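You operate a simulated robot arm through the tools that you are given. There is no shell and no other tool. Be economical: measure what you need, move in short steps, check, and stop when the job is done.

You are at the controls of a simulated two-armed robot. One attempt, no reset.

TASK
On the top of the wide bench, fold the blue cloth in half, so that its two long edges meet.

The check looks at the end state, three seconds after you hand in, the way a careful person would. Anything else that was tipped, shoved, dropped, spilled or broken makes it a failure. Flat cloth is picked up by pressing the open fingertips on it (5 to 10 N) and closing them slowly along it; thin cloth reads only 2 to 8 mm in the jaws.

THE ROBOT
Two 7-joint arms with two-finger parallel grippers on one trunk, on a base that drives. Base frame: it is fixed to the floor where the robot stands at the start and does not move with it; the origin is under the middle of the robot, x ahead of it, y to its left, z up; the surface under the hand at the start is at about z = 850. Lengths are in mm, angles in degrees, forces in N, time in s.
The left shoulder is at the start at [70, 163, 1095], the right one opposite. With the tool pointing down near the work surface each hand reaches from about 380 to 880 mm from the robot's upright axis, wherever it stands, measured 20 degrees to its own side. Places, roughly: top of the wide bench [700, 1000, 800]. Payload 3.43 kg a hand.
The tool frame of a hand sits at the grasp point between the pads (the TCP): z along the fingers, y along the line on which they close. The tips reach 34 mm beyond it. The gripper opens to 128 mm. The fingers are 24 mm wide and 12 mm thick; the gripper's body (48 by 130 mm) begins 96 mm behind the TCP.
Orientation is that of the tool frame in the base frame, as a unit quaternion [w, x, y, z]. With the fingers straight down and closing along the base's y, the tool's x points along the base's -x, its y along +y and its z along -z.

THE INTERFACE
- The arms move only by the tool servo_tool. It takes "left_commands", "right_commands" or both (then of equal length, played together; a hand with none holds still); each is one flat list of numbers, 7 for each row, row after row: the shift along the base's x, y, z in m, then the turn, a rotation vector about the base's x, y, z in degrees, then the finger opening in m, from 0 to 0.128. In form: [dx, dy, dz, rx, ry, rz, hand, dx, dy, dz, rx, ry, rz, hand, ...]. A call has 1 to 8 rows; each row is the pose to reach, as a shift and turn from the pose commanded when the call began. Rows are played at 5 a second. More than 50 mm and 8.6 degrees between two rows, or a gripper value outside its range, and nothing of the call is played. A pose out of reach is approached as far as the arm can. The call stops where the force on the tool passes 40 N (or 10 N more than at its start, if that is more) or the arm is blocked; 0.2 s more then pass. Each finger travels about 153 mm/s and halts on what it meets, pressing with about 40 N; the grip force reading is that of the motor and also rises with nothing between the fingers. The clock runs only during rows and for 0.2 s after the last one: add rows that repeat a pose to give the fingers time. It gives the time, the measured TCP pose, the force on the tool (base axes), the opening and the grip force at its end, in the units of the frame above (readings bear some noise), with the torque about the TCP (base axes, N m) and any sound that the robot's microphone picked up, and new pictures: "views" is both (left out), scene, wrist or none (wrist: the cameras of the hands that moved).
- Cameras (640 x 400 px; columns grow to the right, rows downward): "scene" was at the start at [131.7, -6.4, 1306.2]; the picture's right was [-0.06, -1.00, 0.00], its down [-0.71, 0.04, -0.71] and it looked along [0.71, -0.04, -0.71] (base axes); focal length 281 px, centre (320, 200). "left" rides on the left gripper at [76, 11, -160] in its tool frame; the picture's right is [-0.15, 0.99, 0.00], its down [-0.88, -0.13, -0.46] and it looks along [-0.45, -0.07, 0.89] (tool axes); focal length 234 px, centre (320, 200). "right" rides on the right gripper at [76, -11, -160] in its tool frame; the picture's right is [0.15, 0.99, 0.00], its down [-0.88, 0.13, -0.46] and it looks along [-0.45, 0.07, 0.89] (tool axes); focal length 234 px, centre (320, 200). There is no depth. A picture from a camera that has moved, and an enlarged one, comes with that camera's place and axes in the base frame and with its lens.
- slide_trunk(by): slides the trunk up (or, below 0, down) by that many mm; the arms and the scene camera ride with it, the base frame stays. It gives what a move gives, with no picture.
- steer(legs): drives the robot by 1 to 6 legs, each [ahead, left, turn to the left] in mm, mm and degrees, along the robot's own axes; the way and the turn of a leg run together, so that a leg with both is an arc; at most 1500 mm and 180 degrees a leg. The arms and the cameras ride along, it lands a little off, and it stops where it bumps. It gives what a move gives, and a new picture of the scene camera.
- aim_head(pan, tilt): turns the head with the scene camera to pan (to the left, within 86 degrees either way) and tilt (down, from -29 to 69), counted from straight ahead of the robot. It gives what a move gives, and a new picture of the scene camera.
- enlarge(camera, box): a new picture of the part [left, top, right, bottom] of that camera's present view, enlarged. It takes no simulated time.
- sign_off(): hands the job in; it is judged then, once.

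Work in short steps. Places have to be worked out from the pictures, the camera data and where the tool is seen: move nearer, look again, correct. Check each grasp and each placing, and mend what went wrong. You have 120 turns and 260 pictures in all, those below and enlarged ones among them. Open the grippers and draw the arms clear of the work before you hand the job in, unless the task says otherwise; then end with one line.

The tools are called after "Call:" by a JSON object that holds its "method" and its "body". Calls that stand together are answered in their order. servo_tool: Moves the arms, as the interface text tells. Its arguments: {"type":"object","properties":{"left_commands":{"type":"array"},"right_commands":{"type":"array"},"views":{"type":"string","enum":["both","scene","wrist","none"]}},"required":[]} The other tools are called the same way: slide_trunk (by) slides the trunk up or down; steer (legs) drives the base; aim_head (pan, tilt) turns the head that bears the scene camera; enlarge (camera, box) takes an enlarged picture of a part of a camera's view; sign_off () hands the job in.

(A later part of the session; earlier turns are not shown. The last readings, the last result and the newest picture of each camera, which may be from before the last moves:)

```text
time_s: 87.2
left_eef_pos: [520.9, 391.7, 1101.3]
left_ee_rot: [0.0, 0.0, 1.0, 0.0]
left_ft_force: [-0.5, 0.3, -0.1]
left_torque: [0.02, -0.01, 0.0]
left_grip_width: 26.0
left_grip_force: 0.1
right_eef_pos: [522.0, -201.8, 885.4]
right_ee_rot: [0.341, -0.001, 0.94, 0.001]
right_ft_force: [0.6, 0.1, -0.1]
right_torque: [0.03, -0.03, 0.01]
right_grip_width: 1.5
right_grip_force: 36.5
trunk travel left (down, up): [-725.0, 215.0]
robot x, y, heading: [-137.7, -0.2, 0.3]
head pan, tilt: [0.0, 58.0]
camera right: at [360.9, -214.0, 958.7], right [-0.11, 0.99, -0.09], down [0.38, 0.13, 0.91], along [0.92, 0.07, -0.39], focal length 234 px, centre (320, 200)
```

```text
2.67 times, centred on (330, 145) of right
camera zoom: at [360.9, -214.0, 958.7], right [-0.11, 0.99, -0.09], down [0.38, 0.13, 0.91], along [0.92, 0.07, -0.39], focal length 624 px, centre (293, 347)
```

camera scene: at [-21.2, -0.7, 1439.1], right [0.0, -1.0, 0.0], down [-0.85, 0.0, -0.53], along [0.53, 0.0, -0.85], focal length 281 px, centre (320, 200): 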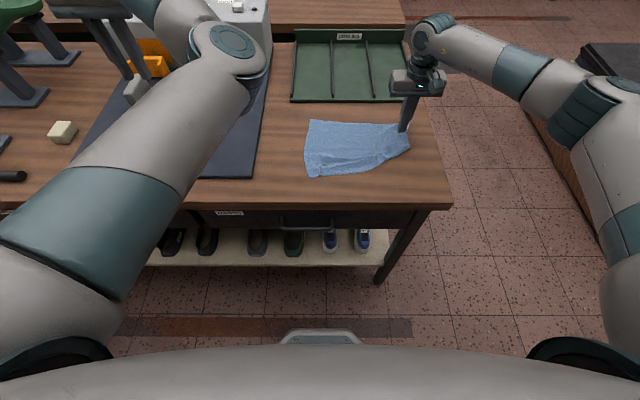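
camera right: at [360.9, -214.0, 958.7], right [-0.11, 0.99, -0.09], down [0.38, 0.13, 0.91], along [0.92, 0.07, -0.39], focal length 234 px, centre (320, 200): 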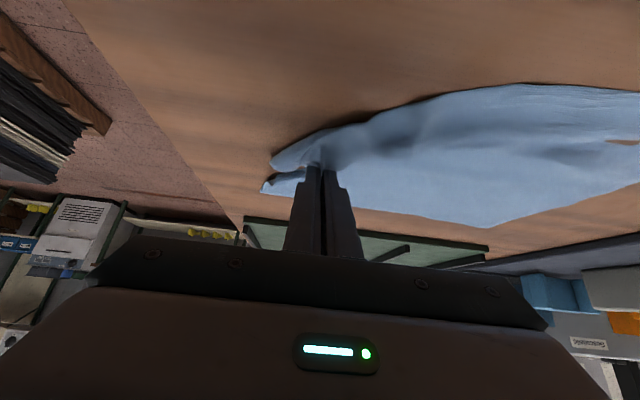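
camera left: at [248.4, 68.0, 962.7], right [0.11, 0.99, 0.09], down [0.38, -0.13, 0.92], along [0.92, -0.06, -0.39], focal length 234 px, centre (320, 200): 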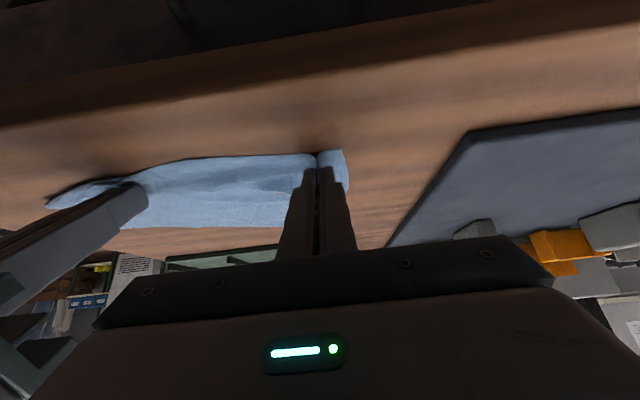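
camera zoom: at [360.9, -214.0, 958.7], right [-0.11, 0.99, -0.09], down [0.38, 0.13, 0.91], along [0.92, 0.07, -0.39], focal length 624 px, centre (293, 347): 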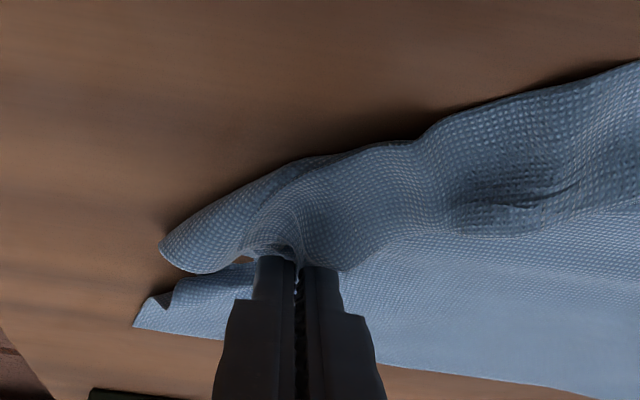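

Gripped (1.5 mm). Lift 40 mm and begin pulling back toward the robot and slightly outward.

Call:
{"method": "servo_tool", "body": {"right_commands": [0, 0, 0.01, 0, 0, 0, 0, -0.01, -0.004, 0.03, 0, 0, 0, 0, -0.03, -0.01, 0.045, 0, 0, 0, 0, -0.05, -0.015, 0.045, 0, 0, 0, 0], "views": "both"}}

Call:
{"method": "enlarge", "body": {"camera": "scene", "box": [270, 100, 430, 200]}}

```text
time_s: 88.2
left_eef_pos: [518.7, 390.1, 1100.6]
left_ee_rot: [0.002, -0.001, 1.0, 0.001]
left_ft_force: [0.8, 0.6, -0.3]
left_torque: [-0.02, 0.0, 0.04]
left_grip_width: 25.9
left_grip_force: 0.1
right_eef_pos: [470.3, -214.7, 928.5]
right_ee_rot: [0.341, -0.001, 0.94, 0.001]
right_ft_force: [-0.1, 0.0, -0.6]
right_torque: [-0.02, -0.02, 0.04]
right_grip_width: 1.6
right_grip_force: 36.2
trunk travel left (down, up): [-725.0, 215.0]
robot x, y, heading: [-140.5, -1.5, 0.0]
head pan, tilt: [0.0, 58.0]
camera scene: at [-20.9, -1.7, 1439.1], right [0.0, -1.0, 0.0], down [-0.85, 0.0, -0.53], along [0.53, 0.0, -0.85], focal length 281 px, centre (320, 200)
camera right: at [310.0, -227.5, 1003.2], right [-0.11, 0.99, -0.09], down [0.38, 0.13, 0.91], along [0.92, 0.07, -0.39], focal length 234 px, centre (320, 200)
```

scene: 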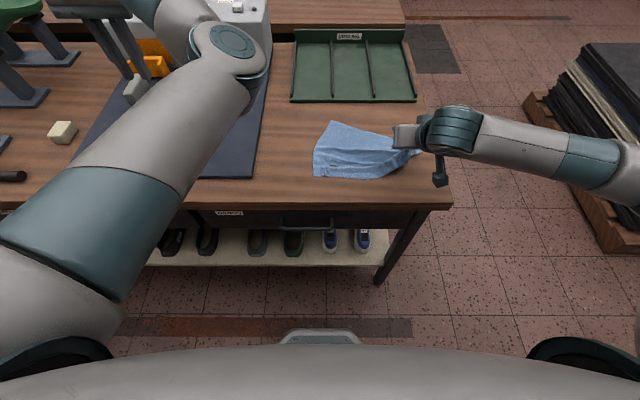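
right: 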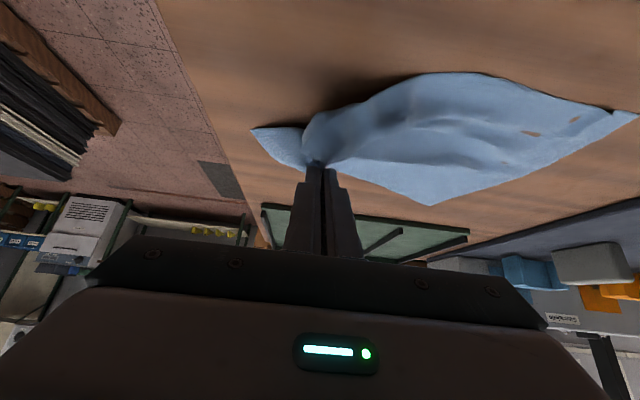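

```text
4.00 times, centred on (350, 150) of scene
camera zoom: at [-20.9, -1.7, 1439.1], right [0.0, -1.0, 0.0], down [-0.85, 0.0, -0.53], along [0.53, 0.0, -0.85], focal length 1122 px, centre (200, 400)
```

zoom: 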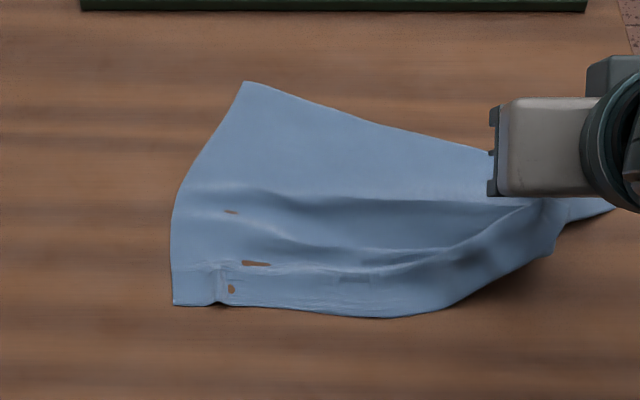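

The cloth just rotates as I pull (low table friction). Better: hold both near corners, lift the cloth so gravity unfolds it like a curtain, lay it flat far edge first, then fold directly from those grips. Bring the left hand over the near-left corner (≈(420,14)).

Call:
{"method": "servo_tool", "body": {"left_commands": [-0.01, -0.045, 0, 0, 0, 0, 0.026, -0.02, -0.09, 0, 0, -6, 0, 0.026, -0.03, -0.135, 0, 0, -12, 0, 0.026, -0.04, -0.18, 0, 0, -18, 0, 0.026, -0.05, -0.225, -0.01, 0, -24, 0, 0.026, -0.06, -0.27, -0.02, 0, -30, 0, 0.026, -0.07, -0.315, -0.03, 0, -36, 0, 0.026, -0.08, -0.355, -0.05, 0, -40, 0, 0.026], "views": "scene"}}

```text
time_s: 89.9
left_eef_pos: [496.7, 140.6, 1025.8]
left_ee_rot: [0.336, -0.026, 0.939, 0.072]
left_ft_force: [0.3, 0.8, 0.2]
left_torque: [0.0, 0.0, 0.0]
left_grip_width: 25.9
left_grip_force: 0.1
left hand out of reach, approached as far as the arm can: row 2, 3, 4, 5, 6, 7, 8
right_eef_pos: [470.0, -215.8, 930.3]
right_ee_rot: [0.342, -0.001, 0.94, 0.001]
right_ft_force: [1.2, -0.4, 0.8]
right_torque: [-0.03, 0.02, 0.0]
right_grip_width: 1.8
right_grip_force: 36.4
trunk travel left (down, up): [-725.0, 215.0]
robot x, y, heading: [-143.6, -0.8, 0.2]
head pan, tilt: [0.0, 58.0]
stopped in row 8 (left hand): the arm was blocked; the commanded pose is now the measured one
camera scene: at [-21.1, -1.4, 1439.1], right [0.0, -1.0, 0.0], down [-0.85, 0.0, -0.53], along [0.53, 0.0, -0.85], focal length 281 px, centre (320, 200)
```

scene: 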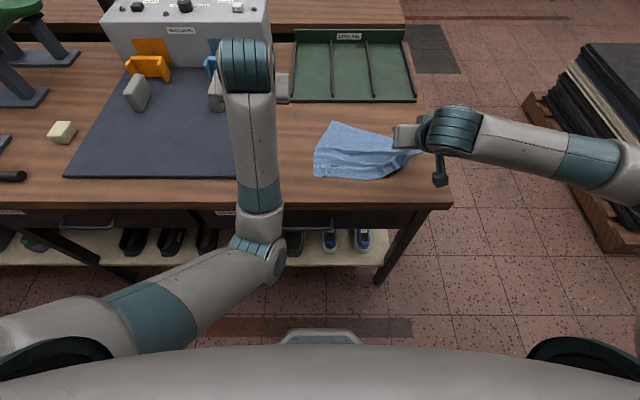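

The left elbow has swung inward and is blocked. I'll undo the pitch, moving forward/up, then yaw it to bring the elbow outward again.

Call:
{"method": "servo_tool", "body": {"left_commands": [0.01, 0.01, 0.02, -1.7, 7.9, -0.6, 0.026, 0.02, 0.02, 0.04, -3.4, 15.7, -1.2, 0.026, 0.03, 0.03, 0.06, -5, 23.6, -1.8, 0.026, 0.04, 0.04, 0.07, -6.7, 31.4, -2.4, 0.026, 0.05, 0.05, 0.08, -8.4, 39.3, -3, 0.026, 0.05, 0.05, 0.08, -8.4, 39.3, -3, 0.026], "views": "none"}}

Call:
{"method": "servo_tool", "body": {"left_commands": [0, 0, 0, 0, 0, -8, 0.026, 0, 0, 0, 0, 0, -16, 0.026, 0, 0, 0, 0, 0, -24, 0.026, 0, 0, 0, 0, 0, -32, 0.026, 0, 0, 0, 0, 0, -40, 0.026, 0, 0, 0, 0, 0, -48, 0.026, 0, 0, 0, 0, 0, -56, 0.026, 0, 0, 0, 0, 0, -64, 0.026], "views": "scene"}}

```text
time_s: 91.3
left_eef_pos: [616.5, 221.1, 1103.1]
left_ee_rot: [-0.001, 0.0, 1.0, -0.001]
left_ft_force: [0.0, 0.1, 0.7]
left_torque: [0.01, 0.0, -0.02]
left_grip_width: 25.9
left_grip_force: 0.0
left hand out of reach, approached as far as the arm can: row 1, 2, 3, 4, 5, 6
right_eef_pos: [470.6, -216.7, 929.3]
right_ee_rot: [0.34, -0.001, 0.94, 0.001]
right_ft_force: [-0.9, 0.2, -0.2]
right_torque: [0.01, -0.01, 0.01]
right_grip_width: 1.3
right_grip_force: 35.8
trunk travel left (down, up): [-725.0, 215.0]
robot x, y, heading: [-137.9, -2.2, 0.2]
head pan, tilt: [0.0, 58.0]
```

```text
time_s: 93.1
left_eef_pos: [617.0, 222.2, 1101.4]
left_ee_rot: [-0.001, 0.531, 0.847, 0.0]
left_ft_force: [0.0, -1.0, 0.0]
left_torque: [-0.02, 0.01, -0.06]
left_grip_width: 26.1
left_grip_force: 0.1
right_eef_pos: [470.1, -215.1, 929.4]
right_ee_rot: [0.341, 0.0, 0.94, 0.001]
right_ft_force: [0.1, 0.4, -0.1]
right_torque: [0.04, 0.02, -0.01]
right_grip_width: 1.6
right_grip_force: 36.7
trunk travel left (down, up): [-725.0, 215.0]
robot x, y, heading: [-140.5, -0.5, 0.3]
head pan, tilt: [0.0, 58.0]
camera scene: at [-20.5, -1.4, 1439.1], right [0.0, -1.0, 0.0], down [-0.85, 0.0, -0.53], along [0.53, 0.0, -0.85], focal length 281 px, centre (320, 200)
```

scene: 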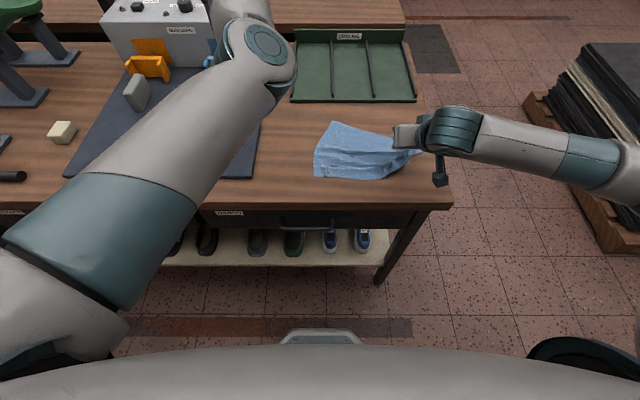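

Call:
{"method": "servo_tool", "body": {"left_commands": [-0.02, -0.01, -0.01, 0, 0, -8, 0.026, -0.04, -0.02, -0.02, 0, 0, -16, 0.026, -0.06, -0.03, -0.03, 0, 0, -24, 0.026, -0.08, -0.04, -0.04, 0, 0, -26, 0.026, -0.1, -0.06, -0.05, 0, 0, -26, 0.026, -0.12, -0.08, -0.07, 0, 0, -26, 0.026, -0.14, -0.1, -0.09, 0, 0, -26, 0.026], "views": "scene"}}

```text
time_s: 94.7
left_eef_pos: [606.9, 165.8, 978.3]
left_ee_rot: [0.0, 0.707, 0.707, -0.001]
left_ft_force: [0.5, 0.1, -0.4]
left_torque: [-0.01, 0.0, -0.02]
left_grip_width: 25.8
left_grip_force: 0.2
left hand out of reach, approached as far as the arm can: row 1, 2, 3, 4, 5, 6, 7
right_eef_pos: [470.3, -216.9, 929.1]
right_ee_rot: [0.341, -0.001, 0.94, 0.001]
right_ft_force: [0.3, 0.4, -0.1]
right_torque: [-0.01, 0.02, -0.02]
right_grip_width: 1.4
right_grip_force: 36.4
trunk travel left (down, up): [-725.0, 215.0]
robot x, y, heading: [-139.2, -1.6, 0.2]
head pan, tilt: [0.0, 58.0]
camera scene: at [-20.6, -1.4, 1439.1], right [0.0, -1.0, 0.0], down [-0.85, 0.0, -0.53], along [0.53, 0.0, -0.85], focal length 281 px, centre (320, 200)
```

scene: 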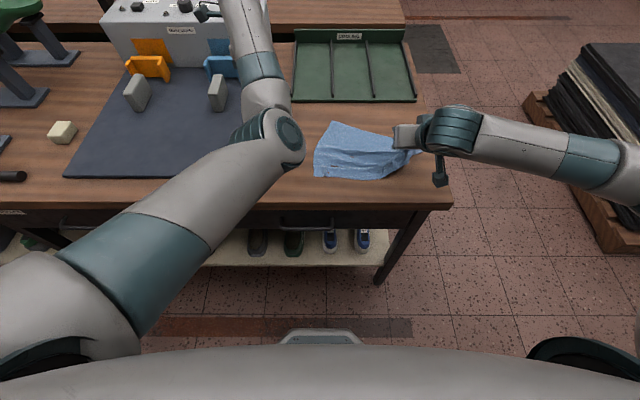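

Try to flip the left elbow: stretch the left arm out to the side at height, then come back in.

Call:
{"method": "servo_tool", "body": {"left_commands": [0, 0.02, 0.04, 0, 0, 0, 0.026, 0, 0.05, 0.075, 0, 0, 0, 0.026, -0.01, 0.085, 0.105, 0, 0, 0, 0.026, -0.02, 0.125, 0.13, 0, 0, 0, 0.026, -0.035, 0.165, 0.15, 0, 0, 0, 0.026, -0.05, 0.21, 0.16, 0, 0, 0, 0.026, -0.065, 0.255, 0.165, 0, 0, 0, 0.026, -0.08, 0.3, 0.17, 0, 0, 0, 0.026], "views": "none"}}

Call:
{"method": "servo_tool", "body": {"left_commands": [-0.02, 0.045, 0, 0, 0, 0, 0.026, -0.04, 0.09, 0, 0, 0, 0, 0.026, -0.06, 0.135, 0, 0, 0, 0, 0.026, -0.08, 0.18, 0, 0, 0, 0, 0.026, -0.1, 0.225, 0, 0, 0, 0, 0.026, -0.12, 0.27, 0, 0, 0, 0, 0.026, -0.14, 0.315, 0, 0, 0, 0, 0.026, -0.16, 0.36, 0, 0, 0, 0, 0.026], "views": "none"}}

Call:
{"method": "aim_head", "body": {"pan": 40, "tilt": 45}}

```text
time_s: 96.5
left_eef_pos: [525.8, 468.7, 1144.8]
left_ee_rot: [0.001, 0.707, 0.707, -0.002]
left_ft_force: [-0.7, -0.1, 0.0]
left_torque: [-0.02, -0.01, 0.0]
left_grip_width: 25.9
left_grip_force: 0.0
left hand out of reach, approached as far as the arm can: row 1, 2, 3
right_eef_pos: [469.4, -215.0, 930.4]
right_ee_rot: [0.341, 0.0, 0.94, -0.001]
right_ft_force: [-0.6, 0.3, -0.7]
right_torque: [0.0, -0.02, -0.01]
right_grip_width: 1.7
right_grip_force: 35.9
trunk travel left (down, up): [-725.0, 215.0]
robot x, y, heading: [-139.5, 1.2, 0.4]
head pan, tilt: [0.0, 58.0]
```

```text
time_s: 98.3
left_eef_pos: [364.1, 829.2, 1143.1]
left_ee_rot: [0.0, 0.708, 0.707, 0.0]
left_ft_force: [0.4, -0.2, 0.4]
left_torque: [-0.02, 0.0, 0.03]
left_grip_width: 26.2
left_grip_force: 0.0
right_eef_pos: [468.4, -213.9, 931.6]
right_ee_rot: [0.342, 0.0, 0.94, -0.001]
right_ft_force: [-0.7, 0.4, 0.6]
right_torque: [-0.04, -0.02, -0.01]
right_grip_width: 1.5
right_grip_force: 36.2
trunk travel left (down, up): [-725.0, 215.0]
robot x, y, heading: [-142.3, -2.8, 0.3]
head pan, tilt: [0.0, 58.0]
```

```text
time_s: 99.4
left_eef_pos: [365.4, 827.3, 1145.6]
left_ee_rot: [0.0, 0.707, 0.707, -0.001]
left_ft_force: [0.2, 0.2, -0.7]
left_torque: [-0.02, -0.04, 0.05]
left_grip_width: 26.0
left_grip_force: 0.1
right_eef_pos: [470.2, -215.9, 931.2]
right_ee_rot: [0.342, -0.001, 0.94, 0.0]
right_ft_force: [0.9, -0.8, -1.0]
right_torque: [0.01, -0.01, 0.01]
right_grip_width: 1.8
right_grip_force: 36.9
trunk travel left (down, up): [-725.0, 215.0]
robot x, y, heading: [-139.0, -3.9, 0.4]
head pan, tilt: [40.0, 45.0]
camera scene: at [-27.6, 51.3, 1456.2], right [0.65, -0.76, 0.0], down [-0.54, -0.46, -0.71], along [0.54, 0.46, -0.71], focal length 281 px, centre (320, 200)
```

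scene: 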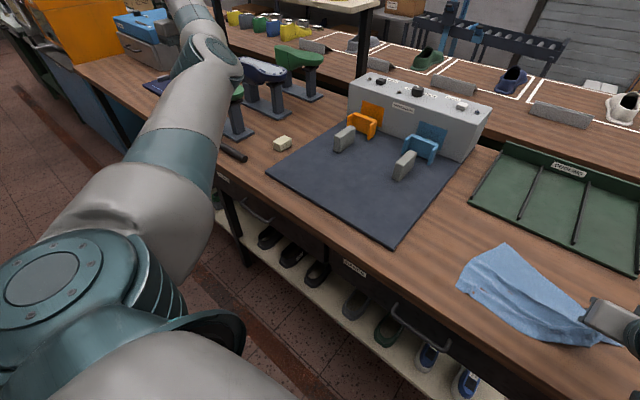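

Call:
{"method": "servo_tool", "body": {"left_commands": [-0.01, -0.045, 0, 0, 0, 8, 0.026, -0.02, -0.09, 0, 0, 0, 16, 0.026, -0.03, -0.135, 0, 0, 0, 24, 0.026, -0.04, -0.18, 0, 0, 0, 32, 0.026, -0.04, -0.225, 0, 0, 0, 40, 0.026, -0.04, -0.27, 0, 0, 0, 48, 0.026, -0.03, -0.315, 0, 0, 0, 56, 0.026, -0.02, -0.36, 0, 0, 0, 64, 0.026], "views": "none"}}

Call:
{"method": "servo_tool", "body": {"left_commands": [0.01, -0.03, -0.01, 0, 0, 8, 0.026, 0.02, -0.06, -0.02, 0, 0, 16, 0.026, 0.03, -0.09, -0.03, 0, 0, 24, 0.026, 0.04, -0.12, -0.04, 0, 0, 26, 0.026], "views": "none"}}

Call:
{"method": "aim_head", "body": {"pan": 15, "tilt": 55}}

```text
time_s: 101.2
left_eef_pos: [344.8, 464.1, 1144.3]
left_ee_rot: [-0.001, 0.223, 0.975, 0.0]
left_ft_force: [0.0, -0.9, -0.2]
left_torque: [0.05, 0.0, 0.01]
left_grip_width: 26.0
left_grip_force: 0.1
right_eef_pos: [470.2, -217.0, 929.6]
right_ee_rot: [0.341, -0.001, 0.94, 0.002]
right_ft_force: [0.7, -0.7, 0.1]
right_torque: [0.02, -0.03, 0.03]
right_grip_width: 1.7
right_grip_force: 36.5
trunk travel left (down, up): [-725.0, 215.0]
robot x, y, heading: [-141.4, -3.5, 0.5]
head pan, tilt: [40.0, 45.0]
```

```text
time_s: 102.2
left_eef_pos: [403.9, 395.0, 1102.4]
left_ee_rot: [0.0, 0.002, 1.0, -0.001]
left_ft_force: [0.8, -0.2, 0.2]
left_torque: [0.01, 0.04, 0.01]
left_grip_width: 25.9
left_grip_force: 0.0
left hand out of reach, approached as far as the arm can: row 3, 4
right_eef_pos: [471.6, -216.3, 928.1]
right_ee_rot: [0.341, 0.0, 0.94, 0.0]
right_ft_force: [-0.2, 0.4, 0.9]
right_torque: [0.02, -0.01, 0.01]
right_grip_width: 1.8
right_grip_force: 36.8
trunk travel left (down, up): [-725.0, 215.0]
robot x, y, heading: [-140.1, 0.5, 0.3]
head pan, tilt: [40.0, 45.0]
```

```text
time_s: 103.0
left_eef_pos: [402.5, 396.1, 1103.5]
left_ee_rot: [0.0, 0.003, 1.0, -0.001]
left_ft_force: [0.1, 0.7, -0.9]
left_torque: [-0.02, 0.0, -0.03]
left_grip_width: 25.9
left_grip_force: 0.1
right_eef_pos: [469.7, -215.7, 930.3]
right_ee_rot: [0.341, 0.0, 0.94, 0.001]
right_ft_force: [0.0, 0.6, -0.4]
right_torque: [-0.01, 0.01, 0.02]
right_grip_width: 1.4
right_grip_force: 36.3
trunk travel left (down, up): [-725.0, 215.0]
robot x, y, heading: [-143.8, -1.0, 0.4]
head pan, tilt: [15.0, 55.0]
camera scene: at [-19.8, 17.5, 1442.8], right [0.26, -0.96, 0.0], down [-0.79, -0.22, -0.57], along [0.55, 0.15, -0.82], focal length 281 px, centre (320, 200)
```

scene: 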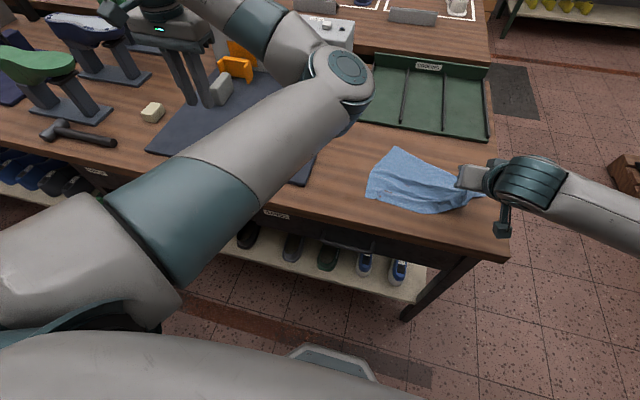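

The left elbow stays inward; I'll park the left arm outward and continue mainly with the right arm. Lift the gripped corner high with the right hand so gravity opens the folds.

Call:
{"method": "servo_tool", "body": {"left_commands": [-0.01, 0.04, 0.01, 0, 0, 0, 0.026, -0.02, 0.08, 0.02, 0, 0, 0, 0.026, -0.03, 0.12, 0.03, 0, 0, 0, 0.026, -0.03, 0.16, 0.04, 0, 0, 0, 0.026, -0.03, 0.2, 0.04, 0, 0, 0, 0.026, -0.03, 0.24, 0.04, 0, 0, 0, 0.026, -0.03, 0.28, 0.04, 0, 0, 0, 0.026], "right_commands": [0, 0, 0.035, 0, 5, 0, 0, 0, 0, 0.07, 0, 10, 0, 0, 0, 0, 0.105, 0, 15, 0, 0, 0, 0, 0.14, 0, 20, 0, 0, 0, 0, 0.175, 0, 25, 0, 0, 0, 0, 0.21, 0, 30, 0, 0, 0, 0, 0.24, 0, 30, 0, 0], "views": "none"}}

Call:
{"method": "aim_head", "body": {"pan": 0, "tilt": 50}}

```text
time_s: 104.7
left_eef_pos: [371.8, 680.5, 1143.1]
left_ee_rot: [0.001, 0.0, 1.0, -0.002]
left_ft_force: [-1.6, 0.6, -0.8]
left_torque: [-0.01, -0.01, -0.01]
left_grip_width: 25.9
left_grip_force: 0.0
right_eef_pos: [469.1, -212.9, 1172.1]
right_ee_rot: [0.087, -0.001, 0.996, 0.0]
right_ft_force: [-0.4, 0.4, 0.2]
right_torque: [-0.06, -0.02, -0.01]
right_grip_width: 1.6
right_grip_force: 36.5
trunk travel left (down, up): [-725.0, 215.0]
robot x, y, heading: [-143.7, 0.8, 0.0]
head pan, tilt: [15.0, 55.0]
```

```text
time_s: 105.4
left_eef_pos: [374.2, 676.6, 1145.6]
left_ee_rot: [0.0, 0.0, 1.0, 0.0]
left_ft_force: [-0.6, 0.2, 0.6]
left_torque: [0.04, 0.01, 0.0]
left_grip_width: 26.0
left_grip_force: 0.1
right_eef_pos: [469.9, -215.7, 1169.0]
right_ee_rot: [0.086, 0.0, 0.996, 0.001]
right_ft_force: [0.6, -0.5, -0.7]
right_torque: [0.02, -0.01, -0.01]
right_grip_width: 1.6
right_grip_force: 36.4
trunk travel left (down, up): [-725.0, 215.0]
robot x, y, heading: [-138.3, 0.1, 0.4]
head pan, tilt: [0.0, 50.0]
camera scene: at [-12.1, -1.8, 1449.2], right [0.01, -1.0, 0.0], down [-0.77, 0.0, -0.64], along [0.64, 0.0, -0.77], focal length 281 px, centre (320, 200)
```

scene: 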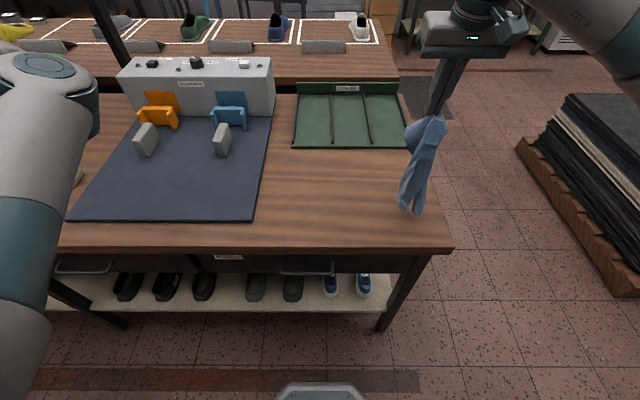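

Call:
{"method": "enlarge", "body": {"camera": "scene", "box": [370, 90, 470, 230]}}

Call:
{"method": "enlarge", "body": {"camera": "right", "box": [160, 0, 480, 220]}}

```text
2.86 times, centred on (420, 160) of scene
camera zoom: at [-12.1, -1.8, 1449.2], right [0.01, -1.0, 0.0], down [-0.77, 0.0, -0.64], along [0.64, 0.0, -0.77], focal length 802 px, centre (34, 314)
```

zoom: 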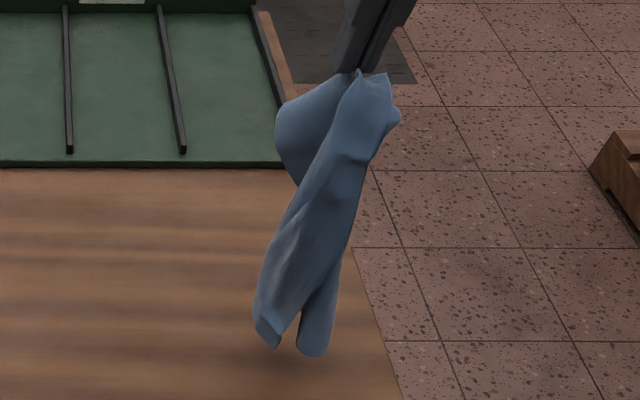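

```text
1.82 times, centred on (320, 110) of right
camera zoom: at [369.0, -227.8, 1313.3], right [-0.15, 0.99, -0.02], down [0.79, 0.13, 0.6], along [0.6, 0.07, -0.8], focal length 426 px, centre (320, 364)
```

zoom: 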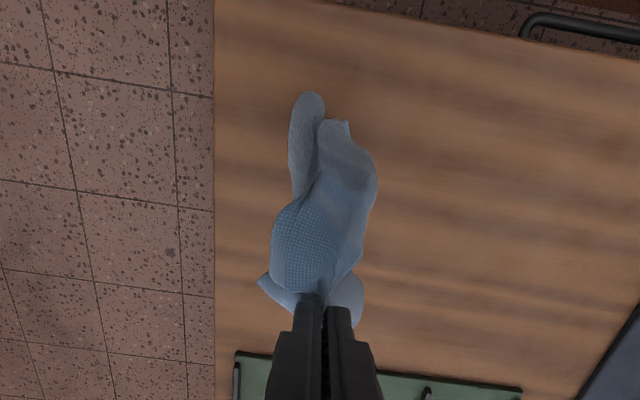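

The cloth hangs from one point; I need two working hands. To force the left elbow outward, I roll the left hand so its fingers point to the right (forearm must then come from the left), then roll back.

Call:
{"method": "servo_tool", "body": {"left_commands": [0, -0.03, 0, -8, 0, 0, 0.026, 0, -0.06, 0, -16, 0, 0, 0.026, 0, -0.09, 0.01, -24, 0, 0, 0.026, 0, -0.12, 0.02, -32, 0, 0, 0.026, 0, -0.15, 0.03, -40, 0, 0, 0.026, 0, -0.18, 0.04, -48, 0, 0, 0.026, 0, -0.21, 0.05, -56, 0, 0, 0.026, 0, -0.24, 0.06, -64, 0, 0, 0.026], "views": "none"}}

Call:
{"method": "servo_tool", "body": {"left_commands": [0, -0.02, 0, -8, 0, 0, 0.026, 0, -0.04, 0, -16, 0, 0, 0.026, 0, -0.06, 0, -24, 0, 0, 0.026, 0, -0.08, 0.0, -26, 0, 0, 0.026, 0, -0.1, 0.0, -26, 0, 0, 0.026], "views": "none"}}

Call:
{"method": "aim_head", "body": {"pan": 25, "tilt": 40}}

```text
time_s: 107.2
left_eef_pos: [370.2, 440.5, 1205.7]
left_ee_rot: [-0.001, 0.0, 0.847, -0.531]
left_ft_force: [0.3, -0.7, 0.2]
left_torque: [0.0, 0.02, 0.02]
left_grip_width: 26.2
left_grip_force: 0.0
right_eef_pos: [469.7, -215.3, 1168.6]
right_ee_rot: [0.087, 0.0, 0.996, 0.002]
right_ft_force: [0.2, 0.8, 0.3]
right_torque: [-0.03, -0.04, 0.01]
right_grip_width: 1.5
right_grip_force: 36.5
trunk travel left (down, up): [-725.0, 215.0]
robot x, y, heading: [-140.2, -5.6, 0.0]
head pan, tilt: [0.0, 50.0]
```

```text
time_s: 108.4
left_eef_pos: [357.7, 334.3, 1206.6]
left_ee_rot: [0.004, -0.004, 0.711, -0.703]
left_ft_force: [-0.1, -0.3, -0.4]
left_torque: [-0.02, 0.02, 0.04]
left_grip_width: 26.2
left_grip_force: 0.1
left hand out of reach, approached as far as the arm can: row 3, 4, 5
right_eef_pos: [471.3, -216.9, 1169.3]
right_ee_rot: [0.086, 0.0, 0.996, 0.001]
right_ft_force: [0.8, 0.2, -0.8]
right_torque: [-0.02, 0.01, 0.02]
right_grip_width: 1.7
right_grip_force: 36.3
trunk travel left (down, up): [-725.0, 215.0]
robot x, y, heading: [-138.3, 2.2, 0.3]
head pan, tilt: [0.0, 50.0]
```

```text
time_s: 109.3
left_eef_pos: [356.7, 336.6, 1206.2]
left_ee_rot: [0.004, -0.004, 0.71, -0.704]
left_ft_force: [0.3, 0.2, 0.0]
left_torque: [0.0, 0.0, 0.02]
left_grip_width: 25.9
left_grip_force: 0.2
right_eef_pos: [470.0, -214.6, 1168.7]
right_ee_rot: [0.087, -0.001, 0.996, 0.001]
right_ft_force: [-0.5, 0.2, 0.5]
right_torque: [-0.02, 0.02, 0.0]
right_grip_width: 1.1
right_grip_force: 36.1
trunk travel left (down, up): [-725.0, 215.0]
robot x, y, heading: [-141.7, -0.5, 0.4]
head pan, tilt: [25.0, 40.0]
camera scene: at [-12.6, 34.7, 1463.4], right [0.43, -0.9, 0.0], down [-0.58, -0.27, -0.77], along [0.69, 0.33, -0.64], focal length 281 px, centre (320, 200)
```

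scene: 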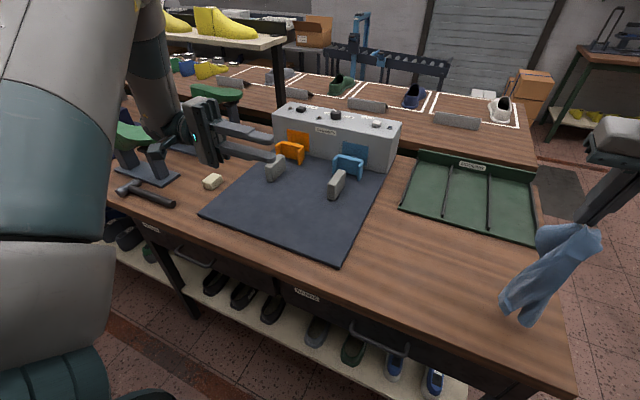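

The forearm now comes from the left, elbow out and up. Roll back to vertical while moving inward.

Call:
{"method": "servo_tool", "body": {"left_commands": [0.01, -0.01, 0, 8, 0, 0, 0.026, 0.02, -0.02, 0, 16, 0, 0, 0.026, 0.03, -0.03, 0, 24, 0, 0, 0.026, 0.04, -0.04, -0.01, 32, 0, 0, 0.026, 0.05, -0.06, -0.02, 40, 0, 0, 0.026, 0.06, -0.08, -0.03, 48, 0, 0, 0.026, 0.07, -0.1, -0.04, 56, 0, 0, 0.026, 0.08, -0.12, -0.05, 64, 0, 0, 0.026], "views": "none"}}

Call:
{"method": "servo_tool", "body": {"left_commands": [0.01, 0, -0.02, 8, 0, 0, 0.026, 0.02, -0.01, -0.04, 16, 0, 0, 0.026, 0.03, -0.02, -0.06, 24, 0, 0, 0.026, 0.04, -0.03, -0.08, 26, 0, 0, 0.026], "views": "none"}}

Call:
{"method": "aim_head", "body": {"pan": 0, "tilt": 50}}

```text
time_s: 111.3
left_eef_pos: [420.2, 231.4, 1091.1]
left_ee_rot: [-0.06, -0.031, 0.971, -0.231]
left_ft_force: [-0.2, -0.6, 0.4]
left_torque: [-0.02, -0.03, 0.0]
left_grip_width: 26.2
left_grip_force: 0.0
right_eef_pos: [470.3, -215.1, 1169.9]
right_ee_rot: [0.087, 0.0, 0.996, 0.001]
right_ft_force: [0.1, -0.7, 0.1]
right_torque: [0.0, -0.03, 0.01]
right_grip_width: 1.5
right_grip_force: 36.3
trunk travel left (down, up): [-725.0, 215.0]
robot x, y, heading: [-138.9, 2.0, 0.3]
head pan, tilt: [25.0, 40.0]
stopped in row 8 (left hand): the arm was blocked; the commanded pose is now the measured one
```

```text
time_s: 112.3
left_eef_pos: [486.7, 248.8, 1010.9]
left_ee_rot: [-0.051, -0.045, 0.998, -0.007]
left_ft_force: [-0.3, 0.1, 0.2]
left_torque: [0.03, 0.01, 0.0]
left_grip_width: 26.3
left_grip_force: 0.1
left hand out of reach, approached as far as the arm can: row 2, 3, 4
right_eef_pos: [471.5, -215.5, 1168.0]
right_ee_rot: [0.085, -0.002, 0.996, 0.001]
right_ft_force: [0.1, 0.5, 0.1]
right_torque: [0.0, 0.01, 0.01]
right_grip_width: 1.3
right_grip_force: 36.6
trunk travel left (down, up): [-725.0, 215.0]
robot x, y, heading: [-139.7, -5.8, 0.4]
head pan, tilt: [25.0, 40.0]
```

```text
time_s: 113.2
left_eef_pos: [483.8, 249.8, 1009.3]
left_ee_rot: [-0.052, -0.045, 0.998, -0.007]
left_ft_force: [-0.9, -0.1, -0.1]
left_torque: [-0.01, 0.01, -0.03]
left_grip_width: 25.6
left_grip_force: 0.1
right_eef_pos: [469.9, -214.9, 1169.7]
right_ee_rot: [0.086, -0.001, 0.996, 0.001]
right_ft_force: [0.4, -0.1, 1.6]
right_torque: [0.0, -0.02, 0.01]
right_grip_width: 1.5
right_grip_force: 36.2
trunk travel left (down, up): [-725.0, 215.0]
robot x, y, heading: [-140.9, 0.1, 0.3]
head pan, tilt: [0.0, 50.0]
camera scene: at [-12.6, -0.9, 1449.3], right [0.01, -1.0, 0.0], down [-0.77, 0.0, -0.64], along [0.64, 0.0, -0.77], focal length 281 px, centre (320, 200)
```

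scene: 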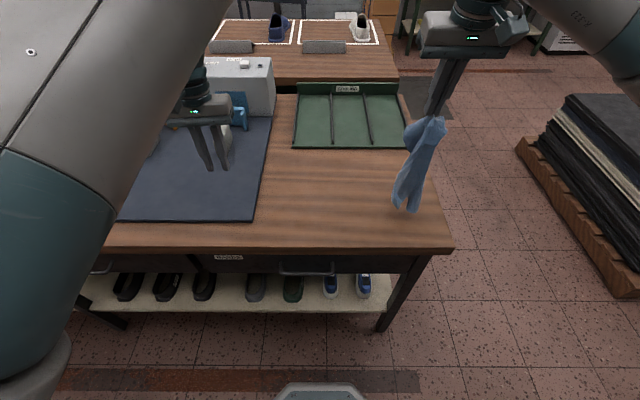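

The left elbow is now up. Level the left hand and test reaching inward to (430, 60).

Call:
{"method": "servo_tool", "body": {"left_commands": [0, -0.02, 0.01, 0.4, -3, -2.6, 0.026, 0, -0.05, 0.02, 0.8, -6, -5.2, 0.026, -0.01, -0.085, 0.02, 0.8, -6, -5.2, 0.026, -0.02, -0.12, 0.02, 0.8, -6, -5.2, 0.026, -0.03, -0.155, 0.02, 0.8, -6, -5.2, 0.026, -0.04, -0.19, 0.02, 0.8, -6, -5.2, 0.026], "views": "scene"}}

```text
time_s: 114.6
left_eef_pos: [565.0, 211.2, 1033.2]
left_ee_rot: [0.001, 0.003, 1.0, 0.002]
left_ft_force: [-0.5, 0.7, 0.4]
left_torque: [-0.05, -0.01, 0.05]
left_grip_width: 26.1
left_grip_force: 0.0
left hand out of reach, approached as far as the arm can: row 1, 2, 3, 4, 5, 6
right_eef_pos: [471.2, -215.3, 1168.6]
right_ee_rot: [0.086, -0.001, 0.996, 0.0]
right_ft_force: [0.1, 0.1, -0.4]
right_torque: [0.02, 0.0, 0.01]
right_grip_width: 1.6
right_grip_force: 36.4
trunk travel left (down, up): [-725.0, 215.0]
robot x, y, heading: [-138.8, 1.3, 0.3]
head pan, tilt: [0.0, 50.0]
camera scene: at [-11.9, -1.4, 1449.2], right [0.0, -1.0, 0.0], down [-0.77, 0.0, -0.64], along [0.64, 0.0, -0.77], focal length 281 px, centre (320, 200)
```

scene: 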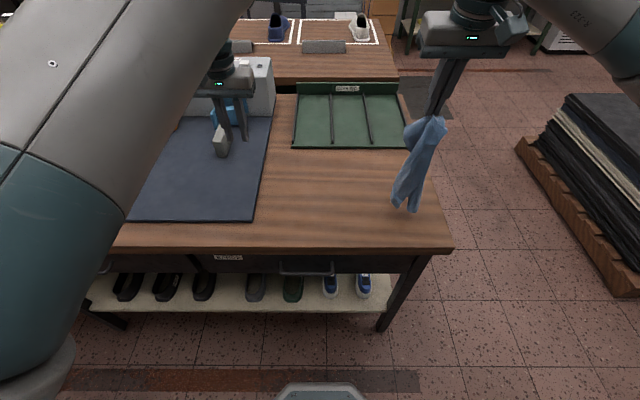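

Call:
{"method": "servo_tool", "body": {"left_commands": [0, 0, 0, 0, 0, -8, 0.026, 0, 0, 0, 0, 0, -16, 0.026, 0, -0.01, 0, 0, 0, -24, 0.026, -0.01, -0.03, 0, 0, 0, -32, 0.026, -0.03, -0.05, 0, 0, 0, -40, 0.026, -0.05, -0.07, 0, 0, 0, -48, 0.026, -0.07, -0.09, 0, 0, 0, -56, 0.026, -0.09, -0.11, 0, 0, 0, -64, 0.026], "views": "scene"}}

```text
time_s: 116.4
left_eef_pos: [569.8, 204.5, 1044.1]
left_ee_rot: [0.001, 0.533, 0.846, -0.002]
left_ft_force: [0.1, 0.3, 0.2]
left_torque: [0.01, -0.01, 0.03]
left_grip_width: 26.1
left_grip_force: 0.0
left hand out of reach, approached as far as the arm can: row 3, 4, 5, 6, 7, 8
right_eef_pos: [470.2, -215.5, 1169.8]
right_ee_rot: [0.086, -0.001, 0.996, 0.001]
right_ft_force: [-1.2, 0.0, 0.1]
right_torque: [0.01, -0.02, 0.03]
right_grip_width: 1.6
right_grip_force: 36.3
trunk travel left (down, up): [-725.0, 215.0]
robot x, y, heading: [-142.2, 1.8, 0.5]
head pan, tilt: [0.0, 50.0]
camera scene: at [-12.7, -1.2, 1449.3], right [0.01, -1.0, 0.0], down [-0.77, 0.0, -0.64], along [0.64, 0.0, -0.77], focal length 281 px, centre (320, 200)
```

scene: 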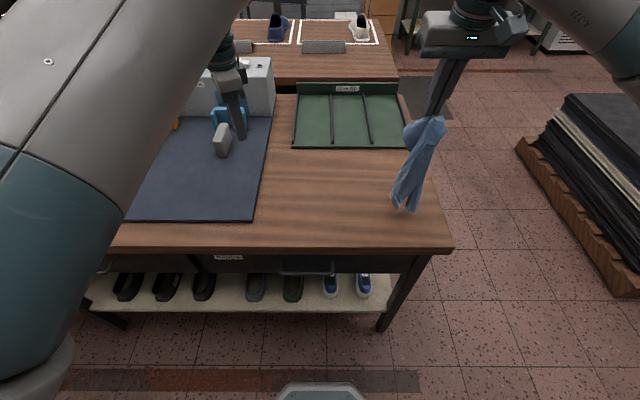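

Test which inward positions are reachable further forward.

Call:
{"method": "servo_tool", "body": {"left_commands": [0.02, -0.02, 0, 0, 0, 0, 0.026, 0.04, -0.04, 0, 0, 0, 0, 0.026, 0.06, -0.07, 0, 0, 0, 0, 0.026, 0.08, -0.1, 0, 0, 0, 0, 0.026, 0.09, -0.14, 0, 0, 0, 0, 0.026, 0.1, -0.18, 0, 0, 0, 0, 0.026], "views": "none"}}

Call:
{"method": "servo_tool", "body": {"left_commands": [-0.02, 0, -0.02, 0, 0, 0, 0.026, -0.05, 0, -0.04, 0, 0, 0, 0.026, -0.08, 0, -0.06, 0, 0, 0, 0.026, -0.11, 0, -0.08, 0, 0, 0, 0.026, -0.14, 0, -0.1, 0, 0, 0, 0.026], "views": "scene"}}

```text
time_s: 117.8
left_eef_pos: [665.5, 16.7, 1038.7]
left_ee_rot: [0.002, 0.531, 0.847, -0.01]
left_ft_force: [0.7, 1.9, 1.8]
left_torque: [-0.09, 0.13, -0.01]
left_grip_width: 26.0
left_grip_force: 0.1
right_eef_pos: [473.5, -213.4, 1167.9]
right_ee_rot: [0.084, -0.002, 0.996, 0.0]
right_ft_force: [0.1, 0.4, -0.2]
right_torque: [-0.04, 0.05, -0.03]
right_grip_width: 1.6
right_grip_force: 36.0
trunk travel left (down, up): [-725.0, 215.0]
robot x, y, heading: [-141.1, 2.6, 0.3]
head pan, tilt: [0.0, 50.0]
```

```text
time_s: 119.0
left_eef_pos: [645.9, -19.9, 925.6]
left_ee_rot: [0.0, 0.532, 0.847, -0.001]
left_ft_force: [0.7, 0.6, -0.4]
left_torque: [0.0, 0.01, 0.03]
left_grip_width: 25.9
left_grip_force: 0.0
left hand out of reach, approached as far as the arm can: row 1, 2, 3, 4, 5
right_eef_pos: [471.4, -216.2, 1169.5]
right_ee_rot: [0.086, 0.0, 0.996, 0.001]
right_ft_force: [-0.6, -0.6, 0.3]
right_torque: [-0.02, 0.03, 0.01]
right_grip_width: 1.5
right_grip_force: 36.4
trunk travel left (down, up): [-725.0, 215.0]
robot x, y, heading: [-137.8, 1.1, 0.3]
head pan, tilt: [0.0, 50.0]
camera scene: at [-11.8, -1.5, 1449.2], right [0.01, -1.0, 0.0], down [-0.77, 0.0, -0.64], along [0.64, 0.0, -0.77], focal length 281 px, centre (320, 200)
```

scene: 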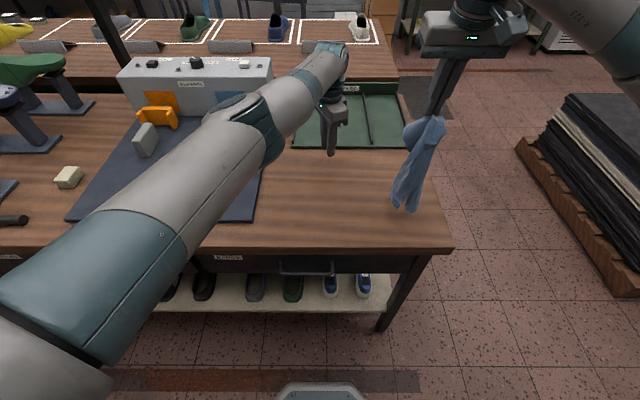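

Call:
{"method": "servo_tool", "body": {"left_commands": [0, 0, 0.04, 0, 0, 0, 0.026, -0.02, 0, 0.08, 0, 0, 0, 0.026, -0.04, 0, 0.12, 0, 0, 0, 0.026, -0.07, 0.0, 0.15, 0, 0, 0, 0.026, -0.1, 0.02, 0.17, 0, 0, 0, 0.026, -0.13, 0.04, 0.18, 0, 0, 0, 0.026, -0.16, 0.06, 0.18, 0, 0, 0, 0.026, -0.19, 0.08, 0.18, 0, 0, 0, 0.026], "views": "scene"}}

```text
time_s: 120.8
left_eef_pos: [636.8, -25.0, 1131.5]
left_ee_rot: [0.001, 0.532, 0.847, -0.001]
left_ft_force: [-1.0, -0.4, 0.4]
left_torque: [-0.01, -0.01, 0.01]
left_grip_width: 26.0
left_grip_force: 0.0
left hand out of reach, approached as far as the arm can: row 1, 2, 3, 4, 5, 6, 7, 8
right_eef_pos: [470.8, -215.0, 1169.6]
right_ee_rot: [0.086, 0.0, 0.996, 0.001]
right_ft_force: [0.1, -0.2, 0.4]
right_torque: [-0.01, 0.0, 0.0]
right_grip_width: 1.6
right_grip_force: 37.0
trunk travel left (down, up): [-725.0, 215.0]
robot x, y, heading: [-138.5, -3.4, 0.0]
head pan, tilt: [0.0, 50.0]
camera scene: at [-12.1, -1.1, 1449.2], right [0.0, -1.0, 0.0], down [-0.77, 0.0, -0.64], along [0.64, 0.0, -0.77], focal length 281 px, centre (320, 200)
```

scene: 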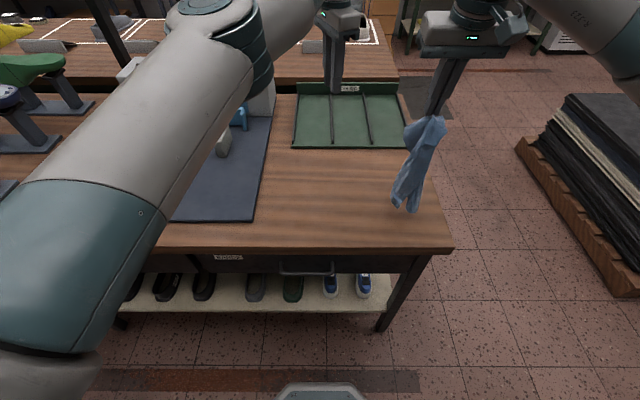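

Elbow is now left of the hand; the present yaw may be the limiting joint. Yaw back to 0 while retracting.

Call:
{"method": "servo_tool", "body": {"left_commands": [0, 0.01, 0, 0, 0, 8, 0.026, 0, 0.02, 0, 0, 0, 16, 0.026, -0.02, 0.04, 0, 0, 0, 24, 0.026, -0.04, 0.06, 0, 0, 0, 32, 0.026, -0.06, 0.08, 0, 0, 0, 40, 0.026, -0.08, 0.1, 0, 0, 0, 48, 0.026, -0.1, 0.12, 0, 0, 0, 56, 0.026, -0.12, 0.14, 0, 0, 0, 64, 0.026], "views": "scene"}}

```text
time_s: 122.6
left_eef_pos: [668.3, 100.2, 1149.5]
left_ee_rot: [-0.001, 0.002, 1.0, 0.002]
left_ft_force: [-0.2, 0.5, 0.1]
left_torque: [-0.03, 0.0, 0.01]
left_grip_width: 26.1
left_grip_force: 0.1
left hand out of reach, approached as far as the arm can: row 2, 3, 4, 5, 6, 7, 8
right_eef_pos: [470.4, -214.5, 1168.8]
right_ee_rot: [0.086, 0.0, 0.996, 0.0]
right_ft_force: [0.3, 0.1, -0.3]
right_torque: [0.0, -0.01, 0.0]
right_grip_width: 1.7
right_grip_force: 35.9
trunk travel left (down, up): [-725.0, 215.0]
robot x, y, heading: [-138.5, 0.4, 0.2]
head pan, tilt: [0.0, 50.0]
camera scene: at [-12.3, 0.0, 1449.2], right [0.0, -1.0, 0.0], down [-0.77, 0.0, -0.64], along [0.64, 0.0, -0.77], focal length 281 px, centre (320, 200)
```

scene: 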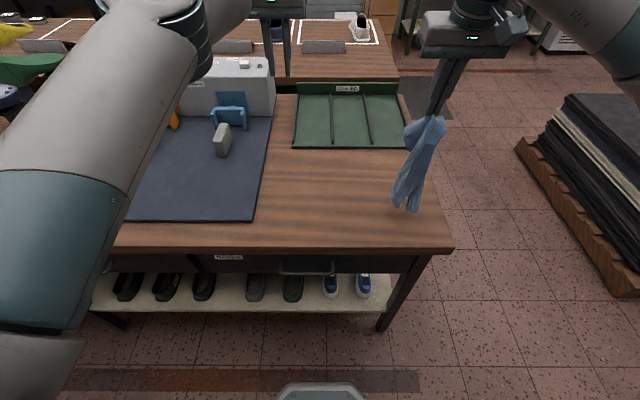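

The left arm's usable branch is with the hand well to the left of its shoulder. So I'll put the left hand back there and drive the base ~280 mm to the right, so the cloth lies in front of the left arm while the right arm reaches inward.

Call:
{"method": "servo_tool", "body": {"left_commands": [-0.01, 0.045, 0, 0, 0, 0, 0.026, -0.02, 0.09, 0, 0, 0, 0, 0.026, -0.04, 0.135, 0, 0, 0, 0, 0.026, -0.06, 0.18, 0, 0, 0, 0, 0.026, -0.08, 0.22, 0, 0, 0, 0, 0.026, -0.1, 0.26, 0, 0, 0, 0, 0.026, -0.12, 0.3, 0, 0, 0, 0, 0.026], "views": "none"}}

Call:
{"method": "steer", "body": {"legs": [[0, -280, 0]]}}

```text
time_s: 124.2
left_eef_pos: [546.6, 408.2, 1151.6]
left_ee_rot: [0.001, 0.003, 1.0, -0.003]
left_ft_force: [-2.1, 1.8, -0.1]
left_torque: [-0.21, -0.13, -0.02]
left_grip_width: 26.1
left_grip_force: 0.0
left hand out of reach, approached as far as the arm can: row 1, 2, 3, 4
right_eef_pos: [469.2, -205.3, 1171.1]
right_ee_rot: [0.088, -0.002, 0.996, -0.002]
right_ft_force: [0.3, 1.0, -0.5]
right_torque: [-0.13, -0.02, -0.01]
right_grip_width: 1.6
right_grip_force: 36.8
trunk travel left (down, up): [-725.0, 215.0]
robot x, y, heading: [-144.6, -4.0, 0.3]
head pan, tilt: [0.0, 50.0]
```

```text
time_s: 126.1
left_eef_pos: [548.8, 125.7, 1152.4]
left_ee_rot: [0.001, -0.001, 1.0, 0.001]
left_ft_force: [1.0, 0.0, 0.4]
left_torque: [-0.02, 0.05, 0.01]
left_grip_width: 26.0
left_grip_force: 0.0
right_eef_pos: [474.2, -489.9, 1170.4]
right_ee_rot: [0.086, -0.004, 0.996, 0.002]
right_ft_force: [0.3, 0.2, -0.4]
right_torque: [-0.02, 0.0, 0.0]
right_grip_width: 1.7
right_grip_force: 36.1
trunk travel left (down, up): [-725.0, 215.0]
robot x, y, heading: [-141.7, -277.2, 0.4]
head pan, tilt: [0.0, 50.0]
camera scene: at [-10.0, -278.0, 1449.2], right [0.01, -1.0, 0.0], down [-0.77, -0.01, -0.64], along [0.64, 0.01, -0.77], focal length 281 px, centre (320, 200)
```

scene: 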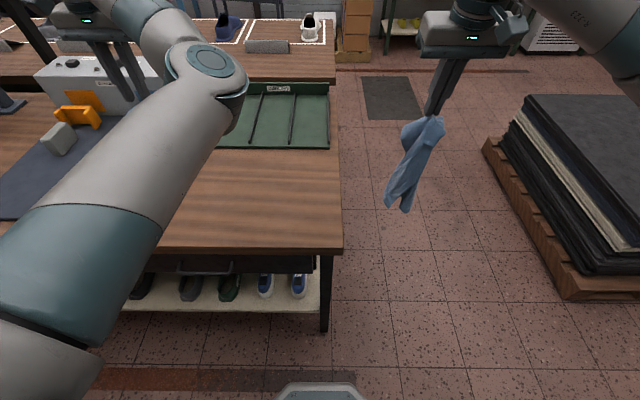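

Bring the right hand back over the bench, far side (x≈650, y≈−190), with the cloth hanging.

Call:
{"method": "servo_tool", "body": {"right_commands": [0.023, 0.037, 0.01, 0, 0, 0, 0, 0.046, 0.074, 0.02, 0, 0, 0, 0, 0.069, 0.111, 0.03, 0, 0, 0, 0, 0.092, 0.148, 0.03, 0, 0, 0, 0, 0.115, 0.185, 0.03, 0, 0, 0, 0, 0.138, 0.222, 0.03, 0, 0, 0, 0, 0.161, 0.259, 0.03, 0, 0, 0, 0, 0.18, 0.295, 0.03, 0, 0, 0, 0], "views": "scene"}}

```text
time_s: 127.9
left_eef_pos: [547.2, 129.4, 1150.6]
left_ee_rot: [0.002, -0.002, 1.0, -0.001]
left_ft_force: [-0.1, 0.4, -0.7]
left_torque: [-0.07, -0.02, -0.02]
left_grip_width: 26.0
left_grip_force: 0.0
right_eef_pos: [649.1, -193.3, 1196.8]
right_ee_rot: [0.088, -0.006, 0.996, -0.001]
right_ft_force: [-0.7, 1.0, -0.5]
right_torque: [-0.17, -0.06, -0.08]
right_grip_width: 1.2
right_grip_force: 36.5
right hand out of reach, approached as far as the arm can: row 8
trunk travel left (down, up): [-725.0, 215.0]
robot x, y, heading: [-141.0, -277.1, 0.6]
head pan, tilt: [0.0, 50.0]
camera scene: at [-11.9, -272.7, 1449.4], right [0.01, -1.0, 0.0], down [-0.77, -0.01, -0.64], along [0.64, 0.0, -0.77], focal length 281 px, centre (320, 200)
```

scene: 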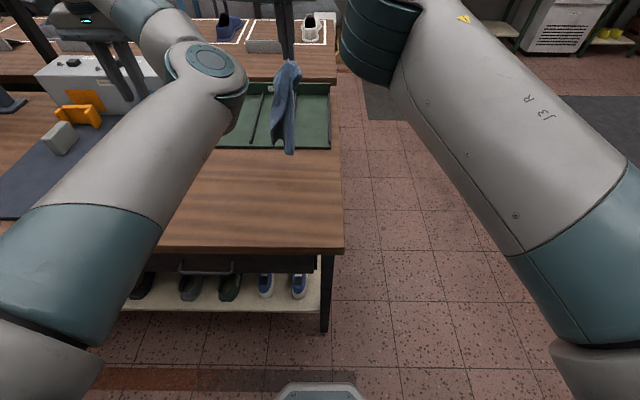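

Lay it down: lower, then draw back toward the robot while lowering.

Call:
{"method": "servo_tool", "body": {"right_commands": [-0.01, 0, -0.045, 0, 0, 0, 0, -0.02, 0, -0.09, 0, 0, 0, 0, -0.05, 0, -0.125, 0, 0, 0, 0, -0.085, 0, -0.155, 0, 0, 0, 0, -0.12, 0, -0.185, 0, 0, 0, 0, -0.155, 0, -0.215, 0, 0, 0, 0, -0.19, 0, -0.245, 0, 0, 0, 0, -0.22, 0, -0.275, 0, 0, 0, 0], "views": "scene"}}

Call:
{"method": "enlarge", "body": {"camera": "scene", "box": [200, 110, 380, 230]}}

```text
time_s: 129.7
left_eef_pos: [548.5, 123.8, 1151.6]
left_ee_rot: [0.001, -0.002, 1.0, 0.002]
left_ft_force: [0.0, 0.0, -0.4]
left_torque: [-0.04, 0.03, -0.01]
left_grip_width: 26.0
left_grip_force: 0.1
right_eef_pos: [431.2, -199.1, 921.6]
right_ee_rot: [0.087, -0.004, 0.996, 0.0]
right_ft_force: [0.4, 0.6, -0.1]
right_torque: [0.01, 0.0, 0.03]
right_grip_width: 1.5
right_grip_force: 36.4
trunk travel left (down, up): [-725.0, 215.0]
robot x, y, heading: [-138.7, -277.2, 0.8]
head pan, tilt: [0.0, 50.0]
camera scene: at [-10.1, -278.8, 1449.3], right [0.01, -1.0, 0.0], down [-0.77, -0.01, -0.64], along [0.64, 0.01, -0.77], focal length 281 px, centre (320, 200)
```

scene: 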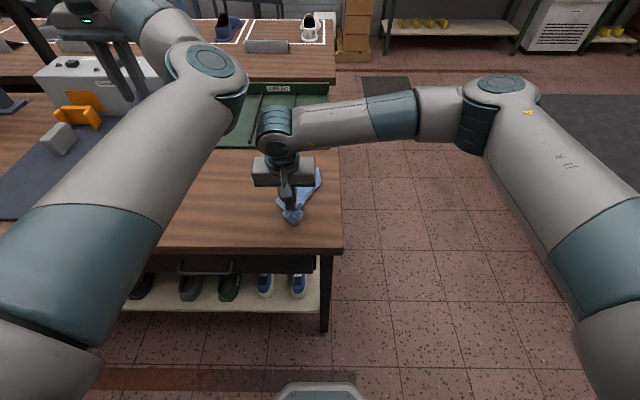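

```text
3.33 times, centred on (290, 170) of scene
camera zoom: at [-10.1, -278.8, 1449.3], right [0.01, -1.0, 0.0], down [-0.77, -0.01, -0.64], along [0.64, 0.01, -0.77], focal length 935 px, centre (420, 300)
```

zoom: 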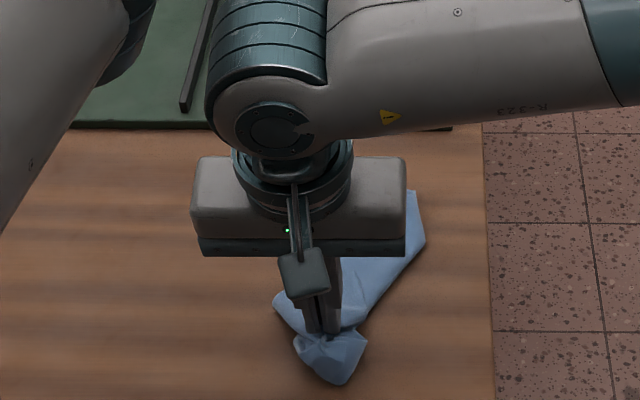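

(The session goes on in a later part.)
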